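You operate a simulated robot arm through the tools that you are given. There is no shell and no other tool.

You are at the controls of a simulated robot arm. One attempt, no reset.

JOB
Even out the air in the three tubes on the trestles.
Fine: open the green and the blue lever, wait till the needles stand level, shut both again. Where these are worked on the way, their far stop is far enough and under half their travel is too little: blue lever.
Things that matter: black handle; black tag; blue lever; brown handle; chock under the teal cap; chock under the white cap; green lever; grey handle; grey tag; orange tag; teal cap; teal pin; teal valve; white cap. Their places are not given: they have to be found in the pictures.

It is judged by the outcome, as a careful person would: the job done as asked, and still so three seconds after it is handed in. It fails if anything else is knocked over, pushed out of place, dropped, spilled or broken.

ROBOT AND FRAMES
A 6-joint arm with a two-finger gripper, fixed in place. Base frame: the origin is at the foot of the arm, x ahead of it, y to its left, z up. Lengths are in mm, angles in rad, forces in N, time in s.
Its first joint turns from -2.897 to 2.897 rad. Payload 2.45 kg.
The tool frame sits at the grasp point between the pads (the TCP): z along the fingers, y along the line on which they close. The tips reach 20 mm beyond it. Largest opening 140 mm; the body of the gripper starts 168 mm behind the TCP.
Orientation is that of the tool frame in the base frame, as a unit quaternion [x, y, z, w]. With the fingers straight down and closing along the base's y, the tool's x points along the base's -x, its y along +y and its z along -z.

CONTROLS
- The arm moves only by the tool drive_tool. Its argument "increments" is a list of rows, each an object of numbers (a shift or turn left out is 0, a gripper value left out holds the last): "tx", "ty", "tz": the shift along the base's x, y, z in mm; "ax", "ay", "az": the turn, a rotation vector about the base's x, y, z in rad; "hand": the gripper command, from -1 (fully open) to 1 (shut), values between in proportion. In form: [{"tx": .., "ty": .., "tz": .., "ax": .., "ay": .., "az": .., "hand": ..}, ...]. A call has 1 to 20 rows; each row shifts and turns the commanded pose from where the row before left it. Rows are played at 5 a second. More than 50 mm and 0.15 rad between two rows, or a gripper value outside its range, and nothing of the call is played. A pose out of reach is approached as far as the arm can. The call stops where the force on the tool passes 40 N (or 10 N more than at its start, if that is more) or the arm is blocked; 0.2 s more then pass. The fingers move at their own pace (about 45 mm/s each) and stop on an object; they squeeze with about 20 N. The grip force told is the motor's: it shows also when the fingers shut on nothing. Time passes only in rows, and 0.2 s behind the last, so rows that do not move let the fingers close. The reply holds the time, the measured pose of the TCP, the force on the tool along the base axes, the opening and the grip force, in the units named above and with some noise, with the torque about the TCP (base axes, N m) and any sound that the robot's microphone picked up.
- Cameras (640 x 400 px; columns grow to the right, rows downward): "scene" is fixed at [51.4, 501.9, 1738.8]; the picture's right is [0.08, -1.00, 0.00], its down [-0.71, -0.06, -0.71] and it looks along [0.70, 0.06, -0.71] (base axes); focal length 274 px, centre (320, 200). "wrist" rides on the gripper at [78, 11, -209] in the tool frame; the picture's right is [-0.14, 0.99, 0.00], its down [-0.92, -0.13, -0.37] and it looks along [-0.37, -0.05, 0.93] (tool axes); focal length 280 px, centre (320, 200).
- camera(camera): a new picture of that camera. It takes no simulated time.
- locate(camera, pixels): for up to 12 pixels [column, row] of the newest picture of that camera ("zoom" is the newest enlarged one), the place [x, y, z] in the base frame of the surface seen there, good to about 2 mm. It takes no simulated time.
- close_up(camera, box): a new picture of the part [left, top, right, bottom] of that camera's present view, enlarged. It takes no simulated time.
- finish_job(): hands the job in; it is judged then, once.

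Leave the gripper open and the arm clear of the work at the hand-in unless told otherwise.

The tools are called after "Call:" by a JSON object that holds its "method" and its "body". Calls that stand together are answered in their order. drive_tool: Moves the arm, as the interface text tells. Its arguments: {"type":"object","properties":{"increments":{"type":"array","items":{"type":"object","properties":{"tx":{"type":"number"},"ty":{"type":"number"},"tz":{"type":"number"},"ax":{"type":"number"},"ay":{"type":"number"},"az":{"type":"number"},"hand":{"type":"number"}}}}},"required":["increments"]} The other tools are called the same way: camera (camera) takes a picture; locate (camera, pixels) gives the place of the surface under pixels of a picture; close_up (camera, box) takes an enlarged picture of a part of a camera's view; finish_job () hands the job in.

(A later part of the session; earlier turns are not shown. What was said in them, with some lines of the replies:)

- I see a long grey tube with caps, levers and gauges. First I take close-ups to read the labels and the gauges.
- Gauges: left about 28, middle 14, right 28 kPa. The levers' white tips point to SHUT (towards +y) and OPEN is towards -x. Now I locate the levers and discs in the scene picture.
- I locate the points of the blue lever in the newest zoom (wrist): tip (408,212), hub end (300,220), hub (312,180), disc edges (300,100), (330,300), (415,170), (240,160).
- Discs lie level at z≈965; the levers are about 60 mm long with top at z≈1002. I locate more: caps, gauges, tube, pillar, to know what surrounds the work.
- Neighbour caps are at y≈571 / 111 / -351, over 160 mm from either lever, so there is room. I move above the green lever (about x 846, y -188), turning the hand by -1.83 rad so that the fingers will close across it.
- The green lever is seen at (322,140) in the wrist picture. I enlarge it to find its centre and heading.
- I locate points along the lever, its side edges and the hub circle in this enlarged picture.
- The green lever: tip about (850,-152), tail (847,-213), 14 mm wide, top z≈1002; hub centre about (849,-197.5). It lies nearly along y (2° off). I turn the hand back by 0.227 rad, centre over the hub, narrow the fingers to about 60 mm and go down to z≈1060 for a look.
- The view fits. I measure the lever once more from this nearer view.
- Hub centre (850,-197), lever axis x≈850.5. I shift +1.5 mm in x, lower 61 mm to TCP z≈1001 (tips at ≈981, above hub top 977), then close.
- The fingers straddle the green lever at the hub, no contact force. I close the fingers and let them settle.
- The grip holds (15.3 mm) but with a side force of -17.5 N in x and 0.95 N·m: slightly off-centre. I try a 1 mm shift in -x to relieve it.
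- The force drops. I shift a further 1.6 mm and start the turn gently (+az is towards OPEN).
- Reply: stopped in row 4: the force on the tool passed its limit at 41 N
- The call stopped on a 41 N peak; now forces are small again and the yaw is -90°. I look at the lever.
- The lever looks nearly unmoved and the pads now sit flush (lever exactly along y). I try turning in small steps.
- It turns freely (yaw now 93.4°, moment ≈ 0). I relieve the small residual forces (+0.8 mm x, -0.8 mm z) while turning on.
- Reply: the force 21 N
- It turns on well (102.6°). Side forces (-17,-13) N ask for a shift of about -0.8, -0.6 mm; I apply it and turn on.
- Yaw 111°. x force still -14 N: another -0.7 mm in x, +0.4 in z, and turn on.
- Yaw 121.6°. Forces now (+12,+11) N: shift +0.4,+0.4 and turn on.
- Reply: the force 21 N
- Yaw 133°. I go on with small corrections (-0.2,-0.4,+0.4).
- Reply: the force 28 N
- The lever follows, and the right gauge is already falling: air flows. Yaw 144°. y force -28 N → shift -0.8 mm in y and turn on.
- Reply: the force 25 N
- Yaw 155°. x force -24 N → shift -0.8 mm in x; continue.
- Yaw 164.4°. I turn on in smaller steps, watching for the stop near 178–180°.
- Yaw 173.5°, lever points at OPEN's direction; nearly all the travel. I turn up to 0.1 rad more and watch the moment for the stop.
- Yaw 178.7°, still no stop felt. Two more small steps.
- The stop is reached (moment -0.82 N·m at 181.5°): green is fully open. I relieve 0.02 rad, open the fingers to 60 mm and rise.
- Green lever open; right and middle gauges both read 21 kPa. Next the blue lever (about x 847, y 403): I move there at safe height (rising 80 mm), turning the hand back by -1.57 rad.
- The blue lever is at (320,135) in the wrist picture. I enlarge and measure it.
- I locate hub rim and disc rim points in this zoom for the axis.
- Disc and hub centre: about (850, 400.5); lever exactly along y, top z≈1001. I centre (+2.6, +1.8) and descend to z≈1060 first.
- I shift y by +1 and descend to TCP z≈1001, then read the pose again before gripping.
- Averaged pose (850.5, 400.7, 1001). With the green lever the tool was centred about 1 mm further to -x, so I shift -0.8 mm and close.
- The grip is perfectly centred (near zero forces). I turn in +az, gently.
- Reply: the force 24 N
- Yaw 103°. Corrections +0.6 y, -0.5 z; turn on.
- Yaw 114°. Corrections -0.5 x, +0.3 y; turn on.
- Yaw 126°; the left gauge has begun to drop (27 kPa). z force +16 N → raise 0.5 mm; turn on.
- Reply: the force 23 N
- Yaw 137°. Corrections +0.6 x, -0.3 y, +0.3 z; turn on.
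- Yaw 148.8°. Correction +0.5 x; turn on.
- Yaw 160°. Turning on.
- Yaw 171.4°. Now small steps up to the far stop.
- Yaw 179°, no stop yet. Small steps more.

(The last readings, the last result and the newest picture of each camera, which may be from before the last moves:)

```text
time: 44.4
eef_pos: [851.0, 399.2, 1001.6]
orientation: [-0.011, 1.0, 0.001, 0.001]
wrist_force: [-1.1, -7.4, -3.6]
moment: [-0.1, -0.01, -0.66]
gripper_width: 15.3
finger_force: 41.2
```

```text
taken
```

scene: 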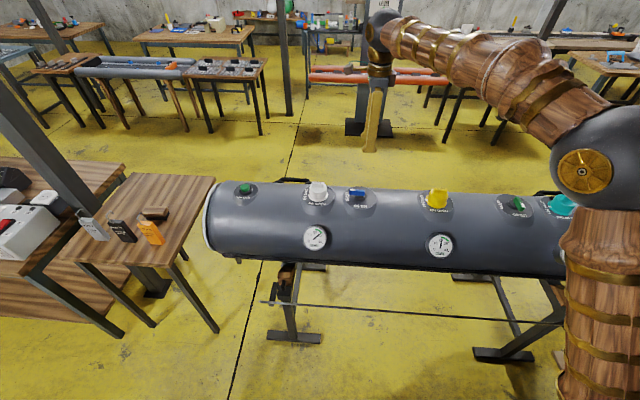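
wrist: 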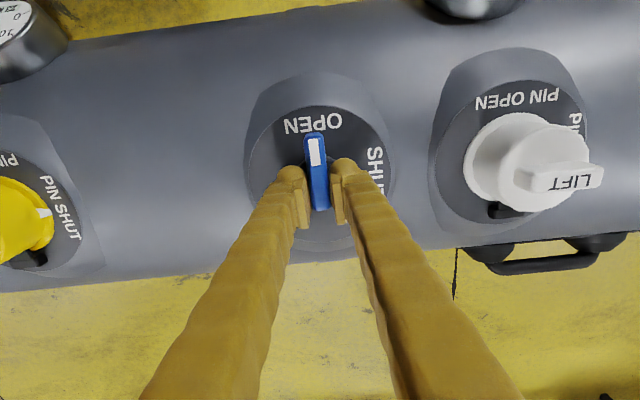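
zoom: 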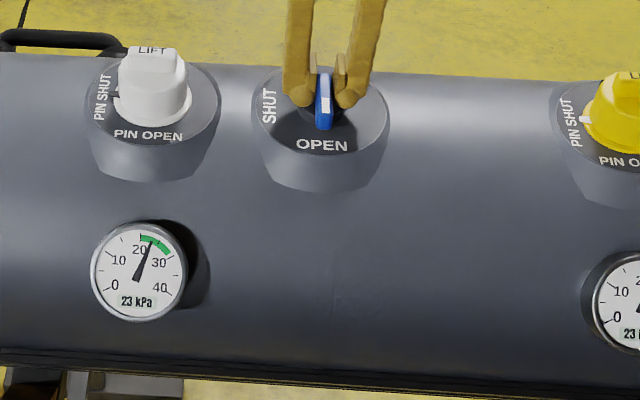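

The far stop is reached (moment -0.66 N·m): blue fully open. Left reads 23, middle about 23. I relieve the stop slightly and wait 4 s, then read all gauges.

Call:
{"method": "drive_tool", "body": {"increments": [{"az": -0.015}, {}, {}, {}, {}, {}, {}, {}, {}, {}, {}, {}, {}, {}, {}, {}, {}, {}, {}, {}]}}

Call:
{"method": "camera", "body": {"camera": "scene"}}

Call:
{"method": "close_up", "body": {"camera": "scene", "box": [295, 220, 335, 256]}}

Call:
{"method": "close_up", "body": {"camera": "scene", "box": [420, 226, 460, 262]}}

Call:
{"method": "close_up", "body": {"camera": "scene", "box": [540, 230, 600, 275]}}

```text
time: 48.6
eef_pos: [850.1, 400.1, 1002.4]
orientation: [-0.004, 1.0, 0.002, 0.0]
wrist_force: [10.8, -2.5, -22.3]
moment: [-0.07, -0.07, -0.18]
gripper_width: 14.8
finger_force: 41.4
```

```text
taken
```

scene: 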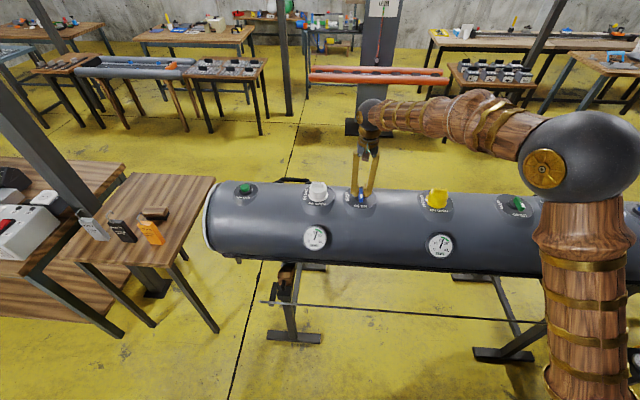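

```text
11.11 times, centred on (315, 238) of scene
```

zoom: 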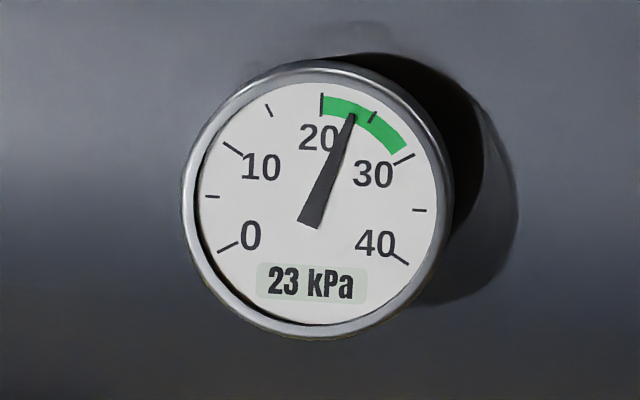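

```text
11.11 times, centred on (440, 244) of scene
```

zoom: 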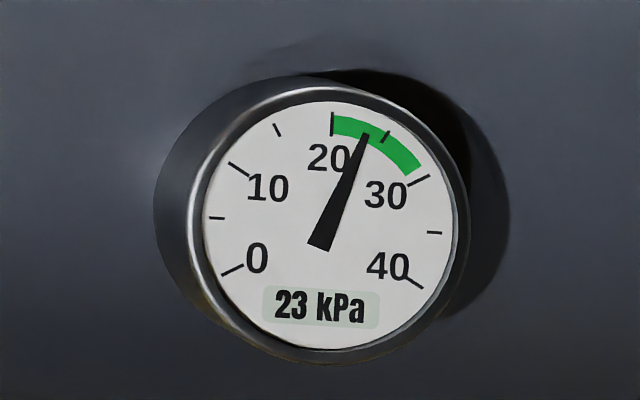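

```text
8.89 times, centred on (570, 252) of scene
```

zoom: 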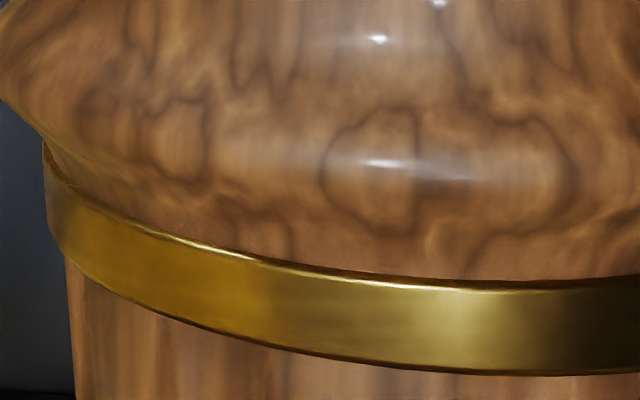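

Left and middle both 23 kPa; the right gauge is hidden by the arm. I release the blue lever, rise, and move towards the green lever, where all gauges can be seen, before shutting anything.

Call:
{"method": "drive_tool", "body": {"increments": [{"tz": -0.5}, {"hand": 0.5}, {"hand": 0.143}, {}, {}, {"tz": 15}, {"tz": 25}, {"tz": 30}, {"tz": 40}, {"tz": 40}, {}]}}

Call:
{"method": "drive_tool", "body": {"increments": [{"ty": -35}, {"ty": -35}, {"ty": -35}, {"ty": -35}, {"ty": -35}, {"ty": -35}, {"ty": -35}, {"ty": -35}, {"ty": -35}, {"ty": -35}, {"ty": -35}, {"ty": -35}, {"ty": -35}, {"ty": -35}, {"ty": -35}, {"ty": -35}, {"ty": -37}, {}]}}

Call:
{"method": "camera", "body": {"camera": "scene"}}

Call:
{"method": "camera", "body": {"camera": "wrist"}}

```text
time: 51.0
eef_pos: [850.6, 397.0, 1151.4]
orientation: [-0.004, 1.0, 0.001, -0.001]
wrist_force: [0.9, -0.8, -0.5]
moment: [-0.02, 0.01, 0.04]
gripper_width: 59.7
finger_force: 0.1
```

```text
time: 54.8
eef_pos: [851.5, -196.7, 1149.4]
orientation: [-0.004, 1.0, 0.001, 0.001]
wrist_force: [0.6, -0.5, -0.1]
moment: [-0.01, -0.01, 0.0]
gripper_width: 59.8
finger_force: 0.1
```

```text
taken
```

scene: 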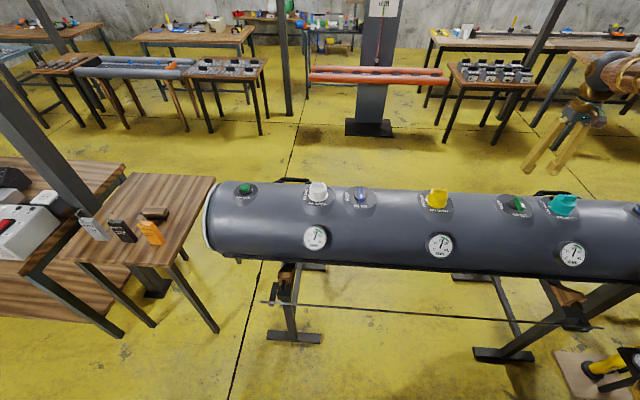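

```text
taken
```

wrist: 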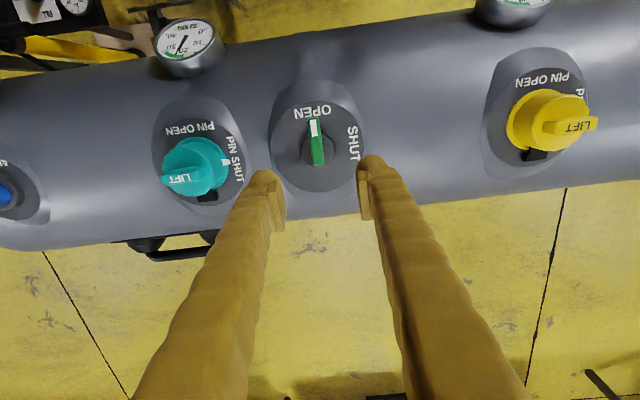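

All three gauges are now in view. I read each one enlarged.

Call:
{"method": "close_up", "body": {"camera": "scene", "box": [295, 220, 335, 256]}}

Call:
{"method": "close_up", "body": {"camera": "scene", "box": [420, 226, 460, 262]}}

Call:
{"method": "close_up", "body": {"camera": "scene", "box": [552, 235, 592, 271]}}

Call:
{"method": "close_up", "body": {"camera": "wrist", "box": [260, 100, 380, 190]}}

```text
11.11 times, centred on (315, 238) of scene
```

zoom: 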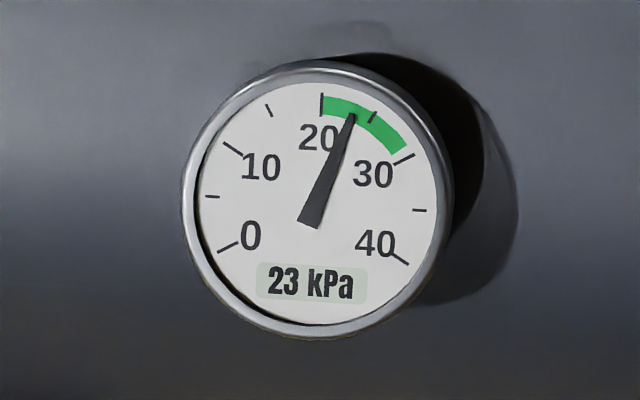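

```text
11.11 times, centred on (440, 244) of scene
```

zoom: 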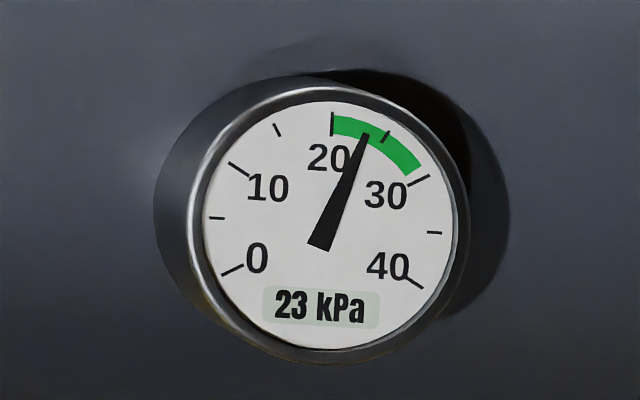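

```text
11.11 times, centred on (572, 253) of scene
```

zoom: 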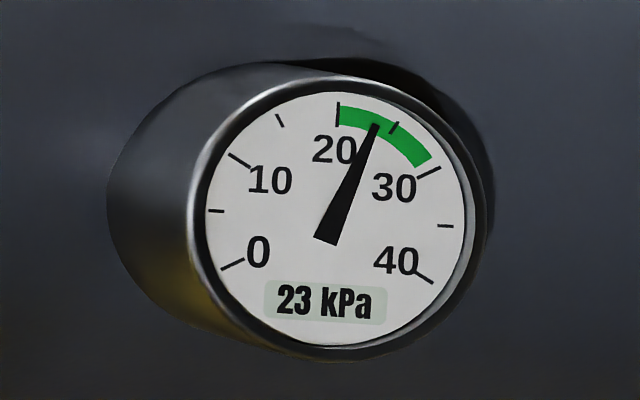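

```text
4.44 times, centred on (320, 145) of wrist
```

zoom: 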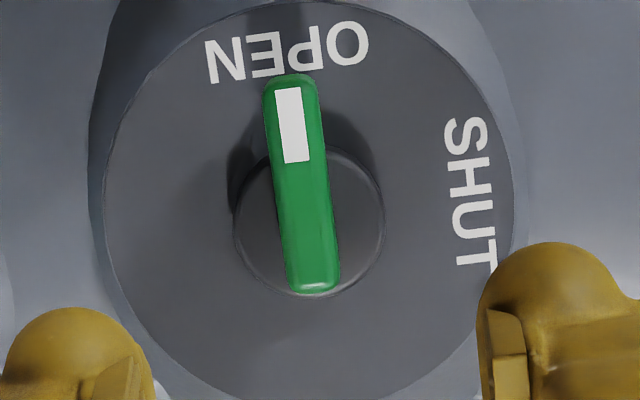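

All three read 23 kPa, level. Now I shut green: go down to z≈1001 over the hub, reading the pose on the way.

Call:
{"method": "drive_tool", "body": {"increments": [{"tz": -30}, {"tz": -30}, {"tz": -30}, {}]}}

Call:
{"method": "drive_tool", "body": {"increments": [{}]}}

Call:
{"method": "drive_tool", "body": {"increments": [{}]}}

Call:
{"method": "drive_tool", "body": {"increments": [{}]}}

Call:
{"method": "close_up", "body": {"camera": "wrist", "box": [240, 100, 400, 220]}}

```text
time: 55.8
eef_pos: [849.3, -196.2, 1058.3]
orientation: [-0.004, 1.0, 0.001, 0.0]
wrist_force: [-0.7, 1.3, -0.4]
moment: [-0.03, -0.01, -0.02]
gripper_width: 59.9
finger_force: 0.1
```

```text
time: 56.2
eef_pos: [852.4, -197.0, 1059.1]
orientation: [-0.004, 1.0, 0.001, -0.001]
wrist_force: [0.4, 1.0, 0.2]
moment: [0.01, 0.0, 0.04]
gripper_width: 59.9
finger_force: 0.0
```

```text
time: 56.6
eef_pos: [850.7, -197.6, 1059.1]
orientation: [-0.004, 1.0, 0.001, -0.001]
wrist_force: [0.3, -0.2, 0.9]
moment: [-0.02, 0.0, -0.01]
gripper_width: 60.0
finger_force: 0.1
```

```text
time: 57.0
eef_pos: [851.0, -195.6, 1059.0]
orientation: [-0.004, 1.0, 0.001, -0.001]
wrist_force: [-0.1, -0.6, 0.9]
moment: [0.03, 0.03, 0.01]
gripper_width: 59.8
finger_force: 0.0
```

```text
3.33 times, centred on (320, 160) of wrist
```

zoom: 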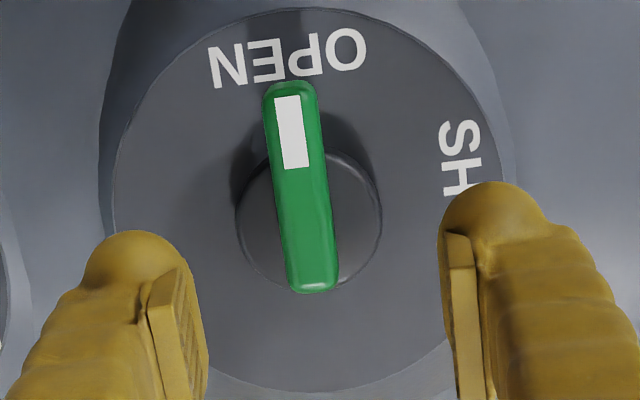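

Averaged pose (851.0,-196.7,1059). The lever's turning axis from earlier was about (849.2,-198.7). I shift (-1.7,-2.1), go down 57.5 mm, and close.

Call:
{"method": "drive_tool", "body": {"increments": [{"tx": -1.7, "ty": -2.1, "tz": -20}, {"tz": -20}, {"tz": -12}, {"tz": -5.5}, {"hand": 0.5}, {"hand": 0.7}, {"hand": 1}, {}, {}, {}]}}

```text
time: 59.2
eef_pos: [849.3, -199.6, 1002.6]
orientation: [-0.004, 1.0, 0.001, 0.001]
wrist_force: [-0.3, -2.6, -1.9]
moment: [-0.03, -0.02, -0.21]
gripper_width: 14.9
finger_force: 41.1
```

Centred grip. Now I turn back in -az towards SHUT.

Call:
{"method": "drive_tool", "body": {"increments": [{"az": -0.04}, {"az": -0.05}, {"az": -0.05}, {"az": -0.05}, {}]}}

```text
time: 60.4
eef_pos: [849.3, -199.2, 1002.6]
orientation: [0.092, 0.996, 0.001, 0.0]
wrist_force: [20.2, -17.0, -28.4]
moment: [-0.14, -0.23, 0.06]
gripper_width: 15.1
finger_force: 40.8
```

Yaw 169.5°. Corrections +0.7 x, -0.6 y, -0.9 z; turn on.

Call:
{"method": "drive_tool", "body": {"increments": [{"tx": 0.4, "ty": -0.3, "tz": -0.6, "az": -0.03}, {"tx": 0.3, "ty": -0.3, "tz": -0.4, "az": -0.04}, {"az": -0.05}, {"az": -0.05}, {}]}}

```text
time: 61.6
eef_pos: [849.3, -198.1, 1001.5]
orientation: [0.175, 0.985, 0.001, 0.001]
wrist_force: [-0.5, 4.9, -15.1]
moment: [0.09, 0.16, 0.0]
gripper_width: 14.8
finger_force: 40.6
```

Yaw 159.8°. z -0.5; turn on.

Call:
{"method": "drive_tool", "body": {"increments": [{"ty": 0.1, "tz": -0.5, "az": -0.05}, {"az": -0.05}, {"az": -0.05}, {"az": -0.05}, {}]}}

```text
time: 62.8
eef_pos: [848.9, -200.9, 1003.2]
orientation: [0.274, 0.962, 0.001, 0.0]
wrist_force: [-19.2, 20.3, 10.4]
moment: [0.26, 0.32, 0.03]
gripper_width: 15.0
finger_force: 41.0
```

Yaw 148.2°. Corrections -0.6 x, +0.7 y, +0.3 z; turn on.

Call:
{"method": "drive_tool", "body": {"increments": [{"tx": -0.4, "ty": 0.4, "tz": 0.3, "az": -0.03}, {"tx": -0.2, "ty": 0.3, "az": -0.05}, {"az": -0.05}, {"az": -0.05}, {}]}}

```text
time: 64.0
eef_pos: [848.6, -199.7, 1002.7]
orientation: [0.359, 0.933, 0.0, 0.001]
wrist_force: [-5.5, 6.8, 17.6]
moment: [0.0, 0.02, -0.01]
gripper_width: 15.0
finger_force: 41.1
```

Yaw 138°. Corrections +0.5 z, small x/y; turn on.

Call:
{"method": "drive_tool", "body": {"increments": [{"tx": -0.2, "ty": 0.2, "tz": 0.5, "az": -0.05}, {"tz": 0.2, "az": -0.05}, {"az": -0.05}, {"az": -0.05}, {}]}}

```text
time: 65.2
eef_pos: [850.2, -198.8, 1003.0]
orientation: [0.449, 0.894, 0.001, 0.002]
wrist_force: [22.4, -9.3, -2.3]
moment: [-0.23, -0.32, 0.03]
gripper_width: 15.0
finger_force: 40.7
```

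Yaw 126.6°. Corrections +0.7 x, -0.3 y; turn on.

Call:
{"method": "drive_tool", "body": {"increments": [{"tx": 0.5, "ty": -0.3, "az": -0.04}, {"tx": 0.3, "az": -0.05}, {"az": -0.05}, {"az": -0.05}, {}]}}

```text
time: 66.4
eef_pos: [849.0, -198.4, 1002.0]
orientation: [0.532, 0.847, 0.001, 0.001]
wrist_force: [28.3, -3.8, -6.2]
moment: [-0.08, -0.32, 0.03]
gripper_width: 14.8
finger_force: 41.7
```

Yaw 115.8°. x force +28 → +0.9 x; turn on.

Call:
{"method": "drive_tool", "body": {"increments": [{"tx": 0.6, "tz": -0.2, "az": -0.03}, {"tx": 0.4, "az": -0.04}, {"az": -0.05}, {"az": -0.05}, {}]}}

```text
time: 67.6
eef_pos: [850.1, -199.3, 1003.0]
orientation: [0.602, 0.799, 0.0, 0.001]
wrist_force: [5.7, 12.4, -0.5]
moment: [0.24, -0.01, -0.04]
gripper_width: 14.9
finger_force: 40.9
```

Yaw 106°. +0.4 y; turn on.

Call:
{"method": "drive_tool", "body": {"increments": [{"tx": 0.2, "ty": 0.4, "az": -0.05}, {"az": -0.05}, {"az": -0.05}, {"az": -0.05}, {}]}}

```text
time: 68.8
eef_pos: [849.4, -200.2, 1003.3]
orientation: [0.679, 0.734, 0.001, 0.0]
wrist_force: [-10.5, 19.4, -6.3]
moment: [0.28, 0.11, -0.04]
gripper_width: 15.1
finger_force: 41.3
```

Yaw 94.5°. Small steps to the shut stop, with -0.3 x, +0.6 y.

Call:
{"method": "drive_tool", "body": {"increments": [{"tx": -0.3, "ty": 0.6, "tz": -0.2, "az": -0.03}, {"az": -0.03}, {"az": -0.02}, {}]}}

```text
time: 69.8
eef_pos: [850.0, -198.8, 1001.8]
orientation: [0.707, 0.707, 0.0, 0.002]
wrist_force: [4.9, -4.3, -21.4]
moment: [-0.16, -0.06, 0.05]
gripper_width: 15.1
finger_force: 40.9
```

Yaw 90°. One or two more small steps to feel the stop.

Call:
{"method": "drive_tool", "body": {"increments": [{"tz": -0.5, "az": -0.015}, {"tz": -0.2, "az": -0.015}, {}]}}

Call:
{"method": "camera", "body": {"camera": "wrist"}}

Call:
{"method": "close_up", "body": {"camera": "scene", "box": [480, 180, 600, 270]}}

```text
time: 70.6
eef_pos: [849.2, -198.2, 1002.9]
orientation: [0.717, 0.697, 0.0, 0.001]
wrist_force: [4.0, -12.6, -12.6]
moment: [-0.24, -0.04, 0.89]
gripper_width: 15.3
finger_force: 41.1
```

```text
taken
```

wrist: 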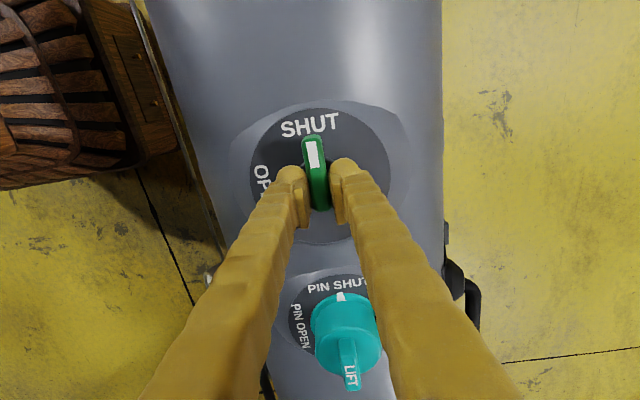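

```text
4.44 times, centred on (540, 225) of scene
```

zoom: 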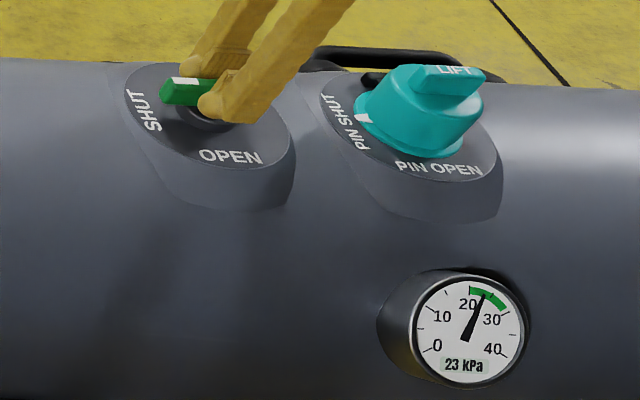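

Shut stop felt (+0.89 N·m); green is shut on its mark, right gauge 23 kPa. I open the fingers, rise, and travel to the blue lever turning the hand +1.59 rad for its OPEN position.

Call:
{"method": "drive_tool", "body": {"increments": [{"hand": 0.5}, {"hand": 0.143}, {}, {}, {"tz": 15}, {"tz": 25}, {"tz": 30}, {"tz": 40}, {"tz": 40}, {}]}}

Call:
{"method": "drive_tool", "body": {"increments": [{"ty": 35, "az": 0.094}, {"ty": 35, "az": 0.094}, {"ty": 35, "az": 0.094}, {"ty": 35, "az": 0.094}, {"ty": 35, "az": 0.094}, {"ty": 35, "az": 0.094}, {"ty": 35, "az": 0.094}, {"ty": 35, "az": 0.094}, {"ty": 35, "az": 0.094}, {"ty": 35, "az": 0.094}, {"ty": 35, "az": 0.094}, {"ty": 35, "az": 0.094}, {"ty": 35, "az": 0.094}, {"ty": 35, "az": 0.094}, {"ty": 35, "az": 0.094}, {"ty": 35, "az": 0.094}, {"ty": 37, "az": 0.09}, {}]}}

Call:
{"method": "drive_tool", "body": {"increments": [{"tz": -30}, {"tz": -30}, {"tz": -30}, {}]}}

Call:
{"method": "drive_tool", "body": {"increments": [{}]}}

Call:
{"method": "drive_tool", "body": {"increments": [{}]}}

Call:
{"method": "camera", "body": {"camera": "wrist"}}

Call:
{"method": "camera", "body": {"camera": "scene"}}

```text
time: 72.8
eef_pos: [850.2, -199.9, 1152.5]
orientation: [0.717, 0.697, 0.0, 0.001]
wrist_force: [0.7, -0.5, 0.0]
moment: [0.01, 0.02, 0.02]
gripper_width: 59.8
finger_force: 0.1
```

```text
time: 76.6
eef_pos: [850.0, 398.8, 1151.8]
orientation: [0.003, 1.0, 0.002, 0.0]
wrist_force: [-0.3, -0.4, -0.1]
moment: [-0.01, 0.01, 0.02]
gripper_width: 60.0
finger_force: 0.0
```

```text
time: 77.6
eef_pos: [851.6, 398.7, 1062.9]
orientation: [0.002, 1.0, 0.001, 0.001]
wrist_force: [-0.2, -0.1, 0.3]
moment: [0.0, -0.02, 0.0]
gripper_width: 59.9
finger_force: 0.1
```

```text
time: 78.0
eef_pos: [851.6, 397.8, 1063.6]
orientation: [0.002, 1.0, 0.001, 0.0]
wrist_force: [0.4, -0.3, -0.1]
moment: [0.01, 0.0, -0.02]
gripper_width: 60.1
finger_force: 0.1
```

```text
time: 78.4
eef_pos: [851.7, 398.3, 1062.2]
orientation: [0.002, 1.0, 0.001, 0.0]
wrist_force: [0.0, -0.3, 0.3]
moment: [0.01, 0.0, 0.01]
gripper_width: 59.8
finger_force: 0.1
```

```text
taken
```

wrist: 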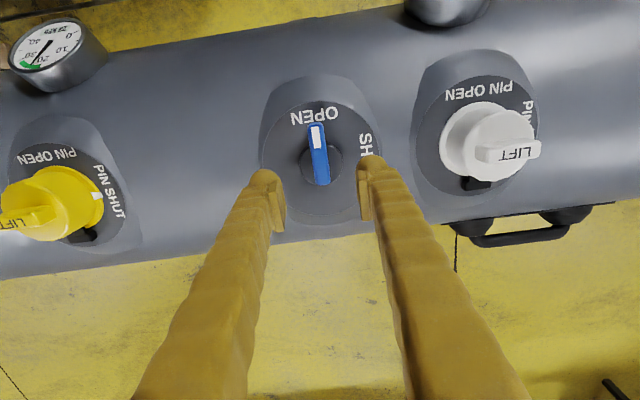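

```text
taken
```

scene: 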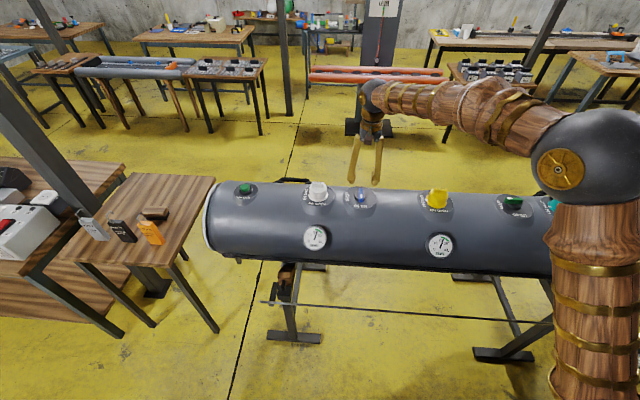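

Averaged (851.4, 398.4, 1062.8); target (850, 399.8). I shift (-1.2,+1.3), turn +0.012, go down 61.5 mm and close.

Call:
{"method": "drive_tool", "body": {"increments": [{"tx": -1.2, "ty": 1.3, "tz": -20, "az": 0.012}, {"tz": -20}, {"tz": -15}, {"tz": -6.5}, {"hand": 0.5}, {"hand": 0.7}, {"hand": 1}, {}, {}, {}]}}

```text
time: 80.6
eef_pos: [848.0, 400.7, 1001.1]
orientation: [-0.003, 1.0, 0.001, 0.0]
wrist_force: [1.9, 9.3, -2.5]
moment: [0.08, 0.02, -0.26]
gripper_width: 15.1
finger_force: 40.8
```

Gripped with small forces. +0.4 y and I turn in -az towards SHUT.

Call:
{"method": "drive_tool", "body": {"increments": [{"ty": 0.4, "az": -0.04}, {"az": -0.05}, {"az": -0.05}, {"az": -0.05}, {}]}}

```text
time: 81.8
eef_pos: [850.2, 401.4, 1000.7]
orientation: [0.092, 0.996, 0.001, 0.001]
wrist_force: [-13.2, -10.6, 10.1]
moment: [-0.11, 0.24, 0.0]
gripper_width: 14.9
finger_force: 40.8
```

Yaw 169.4°. Corrections -0.5 x, -0.4 y, +0.3 z; turn on.

Call:
{"method": "drive_tool", "body": {"increments": [{"tx": -0.3, "ty": -0.3, "tz": 0.3, "az": -0.05}, {"tx": -0.2, "ty": -0.1, "az": -0.05}, {"az": -0.05}, {"az": -0.05}, {}]}}

```text
time: 83.0
eef_pos: [848.8, 400.3, 1001.2]
orientation: [0.19, 0.982, 0.001, 0.002]
wrist_force: [0.7, -1.7, 4.9]
moment: [-0.07, -0.14, 0.0]
gripper_width: 15.1
finger_force: 41.0
```

Yaw 158°. Turning on.

Call:
{"method": "drive_tool", "body": {"increments": [{"tz": 0.2, "az": -0.05}, {"az": -0.05}, {"az": -0.05}, {"az": -0.05}, {}]}}

```text
time: 84.2
eef_pos: [849.5, 400.0, 1000.8]
orientation: [0.287, 0.958, 0.0, 0.0]
wrist_force: [5.2, 6.5, -0.7]
moment: [0.06, -0.07, 0.01]
gripper_width: 14.9
finger_force: 41.1
```

Yaw 146.6°. Turning on.

Call:
{"method": "drive_tool", "body": {"increments": [{"tx": 0.2, "ty": 0.2, "az": -0.05}, {"az": -0.05}, {"az": -0.05}, {"az": -0.05}, {}]}}

```text
time: 85.4
eef_pos: [849.2, 400.6, 1002.1]
orientation: [0.382, 0.924, 0.001, 0.0]
wrist_force: [8.3, 24.1, -11.0]
moment: [0.29, -0.02, 0.05]
gripper_width: 14.9
finger_force: 40.8
```

Yaw 135°. Corrections +0.8 y, +0.2 x, -0.4 z; turn on.

Call:
{"method": "drive_tool", "body": {"increments": [{"tx": 0.2, "ty": 0.5, "tz": -0.4, "az": -0.03}, {"ty": 0.3, "az": -0.05}, {"az": -0.05}, {"az": -0.05}, {}]}}

```text
time: 86.6
eef_pos: [849.8, 401.0, 1001.4]
orientation: [0.463, 0.886, 0.001, 0.002]
wrist_force: [1.8, -1.2, 1.7]
moment: [-0.07, -0.07, -0.01]
gripper_width: 14.7
finger_force: 41.1
```

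Yaw 124.8°. Turning on.

Call:
{"method": "drive_tool", "body": {"increments": [{"az": -0.05}, {"az": -0.05}, {"az": -0.05}, {"az": -0.05}, {}]}}

```text
time: 87.8
eef_pos: [849.9, 400.7, 1001.1]
orientation: [0.549, 0.836, 0.002, 0.002]
wrist_force: [24.8, 7.2, 0.8]
moment: [0.09, -0.21, 0.01]
gripper_width: 14.9
finger_force: 41.3
```

Yaw 113.4°. +0.8 x, +0.2 y; turn on.

Call:
{"method": "drive_tool", "body": {"increments": [{"tx": 0.5, "ty": 0.2, "az": -0.03}, {"tx": 0.3, "az": -0.05}, {"az": -0.05}, {"az": -0.05}, {}]}}

```text
time: 89.0
eef_pos: [848.9, 401.2, 1000.7]
orientation: [0.621, 0.784, 0.001, 0.0]
wrist_force: [7.0, -0.2, 5.7]
moment: [-0.05, -0.04, 0.02]
gripper_width: 14.9
finger_force: 41.1
```

Yaw 103.2°. Turning on in smaller steps near the stop.

Call:
{"method": "drive_tool", "body": {"increments": [{"tx": 0.2, "az": -0.05}, {"az": -0.05}, {"az": -0.04}, {"az": -0.04}, {}]}}

```text
time: 90.2
eef_pos: [850.1, 401.7, 1000.0]
orientation: [0.69, 0.724, 0.0, 0.001]
wrist_force: [0.7, -1.3, -3.3]
moment: [-0.07, -0.02, -0.02]
gripper_width: 15.0
finger_force: 40.7
```

Yaw 92.8°. Final small steps to the shut stop.

Call:
{"method": "drive_tool", "body": {"increments": [{"az": -0.025}, {"az": -0.025}, {"az": -0.015}, {}]}}

```text
time: 91.2
eef_pos: [849.6, 401.2, 1001.2]
orientation: [0.713, 0.702, 0.002, 0.0]
wrist_force: [2.0, 6.1, -1.7]
moment: [0.03, -0.04, 0.54]
gripper_width: 15.0
finger_force: 41.7
```

The shut stop is felt (+0.54 N·m at 89°). I open the fingers, rise, and check all the levers and gauges.

Call:
{"method": "drive_tool", "body": {"increments": [{"hand": 0.5}, {"hand": 0.143}, {}, {}, {"tz": 15}, {"tz": 25}, {"tz": 30}, {"tz": 40}, {"tz": 40}, {"tz": 40}, {"tz": 40}, {}]}}

Call:
{"method": "close_up", "body": {"camera": "wrist", "box": [240, 70, 400, 190]}}

Call:
{"method": "drive_tool", "body": {"increments": [{"tx": -10, "ty": -30, "hand": -1}, {"tx": -10, "ty": -30}, {"tx": -10, "ty": -30}, {"tx": -10, "ty": -30}, {"tx": -10, "ty": -30}, {"tx": -10, "ty": -30}, {"tx": -10, "ty": -30}, {"tx": -10, "ty": -30}, {"tx": -10, "ty": -30}, {"tx": -10, "ty": -30}, {"tx": -10, "ty": -30}, {"tx": -10, "ty": -30}, {"tx": -10, "ty": -30}, {"tx": -10, "ty": -30}, {"tx": -5, "ty": -30}, {"ty": -30}, {"ty": -30}, {}]}}

Call:
{"method": "camera", "body": {"camera": "scene"}}

Call:
{"method": "close_up", "body": {"camera": "scene", "box": [280, 170, 480, 270]}}

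Call:
{"method": "close_up", "body": {"camera": "scene", "box": [440, 170, 640, 280]}}

```text
time: 93.8
eef_pos: [849.4, 401.6, 1231.0]
orientation: [0.713, 0.702, 0.001, 0.0]
wrist_force: [0.7, -0.2, -0.4]
moment: [0.0, -0.03, 0.02]
gripper_width: 59.9
finger_force: 0.1
```

```text
3.33 times, centred on (320, 130) of wrist
```

zoom: 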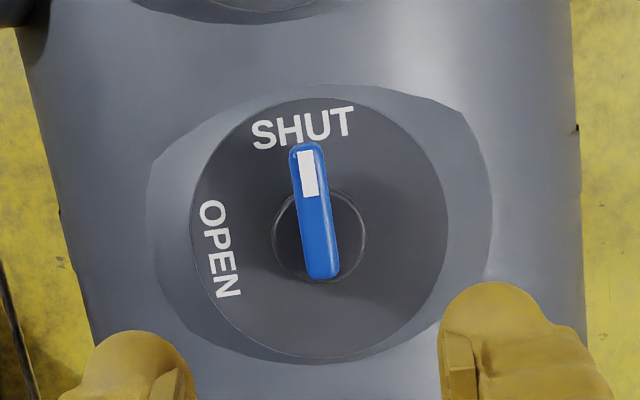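

```text
time: 97.6
eef_pos: [703.6, -107.7, 1233.3]
orientation: [0.713, 0.702, 0.0, 0.001]
wrist_force: [0.0, -0.6, 0.1]
moment: [0.01, 0.01, 0.01]
gripper_width: 139.9
finger_force: 0.2
```

```text
taken
```

scene: 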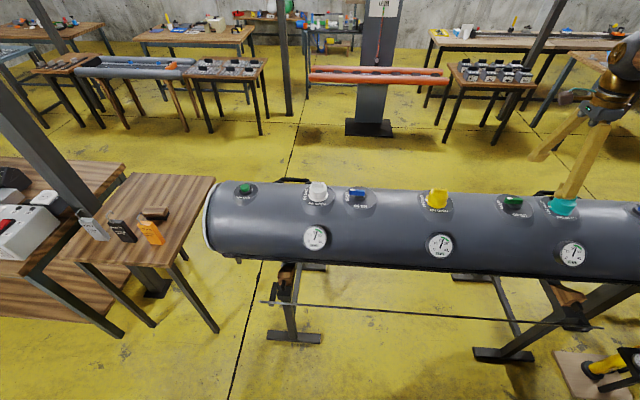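

```text
3.20 times, centred on (380, 220) of scene
```

zoom: 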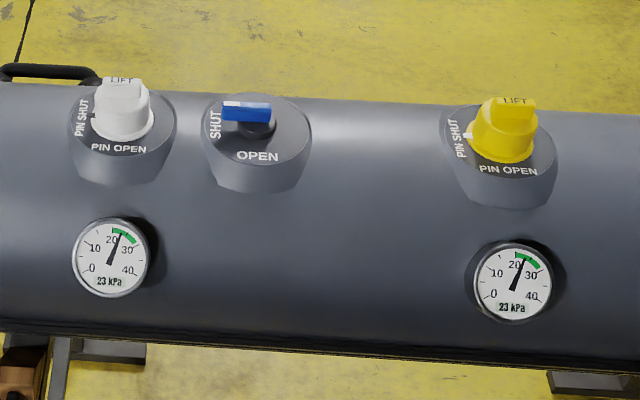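

```text
3.20 times, centred on (540, 225) of scene
```

zoom: 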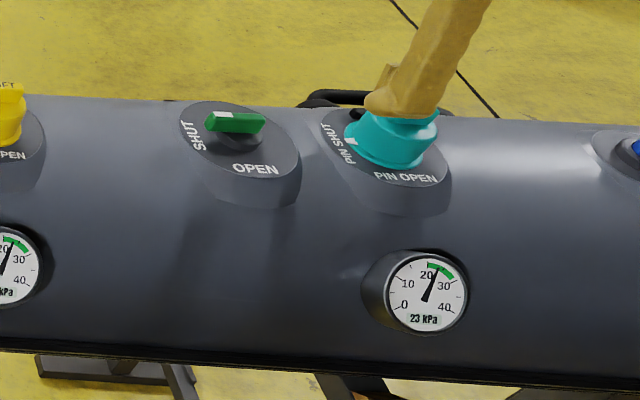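

Both levers are shut on their marks and all three gauges read 23 kPa. I raise the arm well clear, wait a few seconds, and check the gauges once more.

Call:
{"method": "drive_tool", "body": {"increments": [{"tz": 35}, {"tz": 35}, {"tz": 32}, {"ty": 30}, {"ty": 30}, {"ty": 30}, {"ty": 30}, {}, {}, {}, {}, {}, {}, {}, {}, {}, {}, {}, {}, {}]}}

Call:
{"method": "close_up", "body": {"camera": "scene", "box": [280, 170, 480, 270]}}

Call:
{"method": "close_up", "body": {"camera": "scene", "box": [440, 170, 640, 280]}}

Call:
{"method": "camera", "body": {"camera": "scene"}}

```text
time: 101.8
eef_pos: [704.5, 13.4, 1333.7]
orientation: [0.712, 0.702, 0.001, 0.0]
wrist_force: [-0.1, 0.8, 0.7]
moment: [0.03, 0.01, -0.01]
gripper_width: 140.0
finger_force: 0.1
```

```text
3.20 times, centred on (380, 220) of scene
```

zoom: 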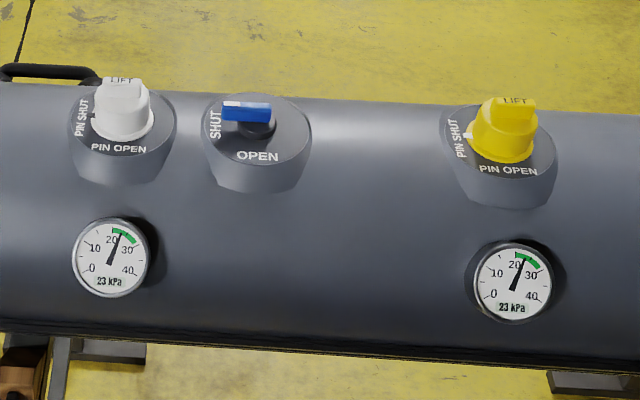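

```text
3.20 times, centred on (540, 225) of scene
```

zoom: 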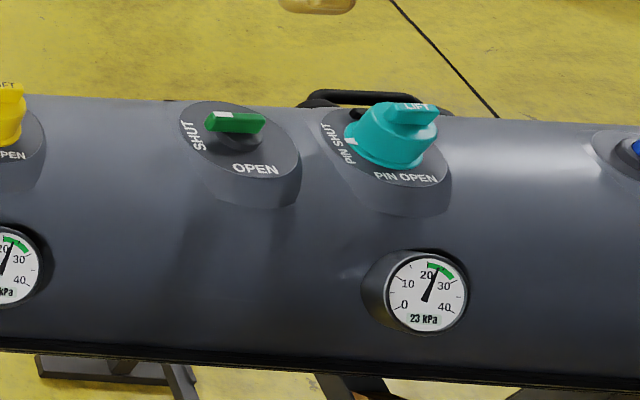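

```text
taken
```

scene: 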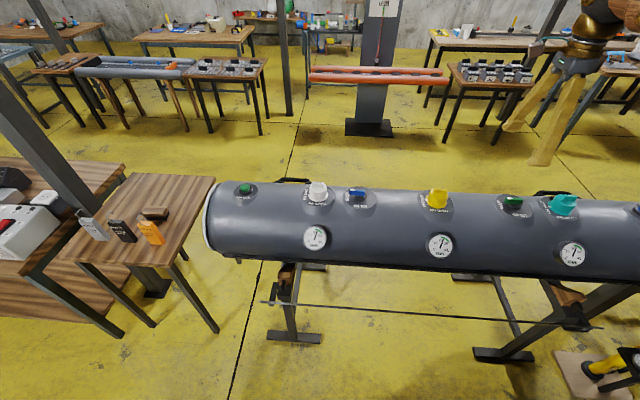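

All three gauges hold steady at 23 kPa. Both levers are shut, nothing else has moved, the gripper is open and the arm is clear. I hand the job in.

Call:
{"method": "finish_job", "body": {}}

```text
The job is handed in.
```

The air in the three tubes is evened out: all three gauges read 23 kPa, from about 28, 14 and 28 at the start.

- **Levers:** I turned the green and then the blue lever to their far stops. Once all three needles stood level I turned both back until I felt their shut stops.
- **Check before hand-in:** About ten seconds after the blue lever was shut, the gauges still held at 23 kPa and both levers pointed at SHUT.
- **Surroundings:** Nothing else looked moved in the last picture. The gripper is open and the arm is clear of the work.
- **Force stop:** While I was settling the grip on the green lever, one movement stopped on a brief 41 N peak. The force dropped at once, the lever had hardly moved, and I carried on in smaller steps.
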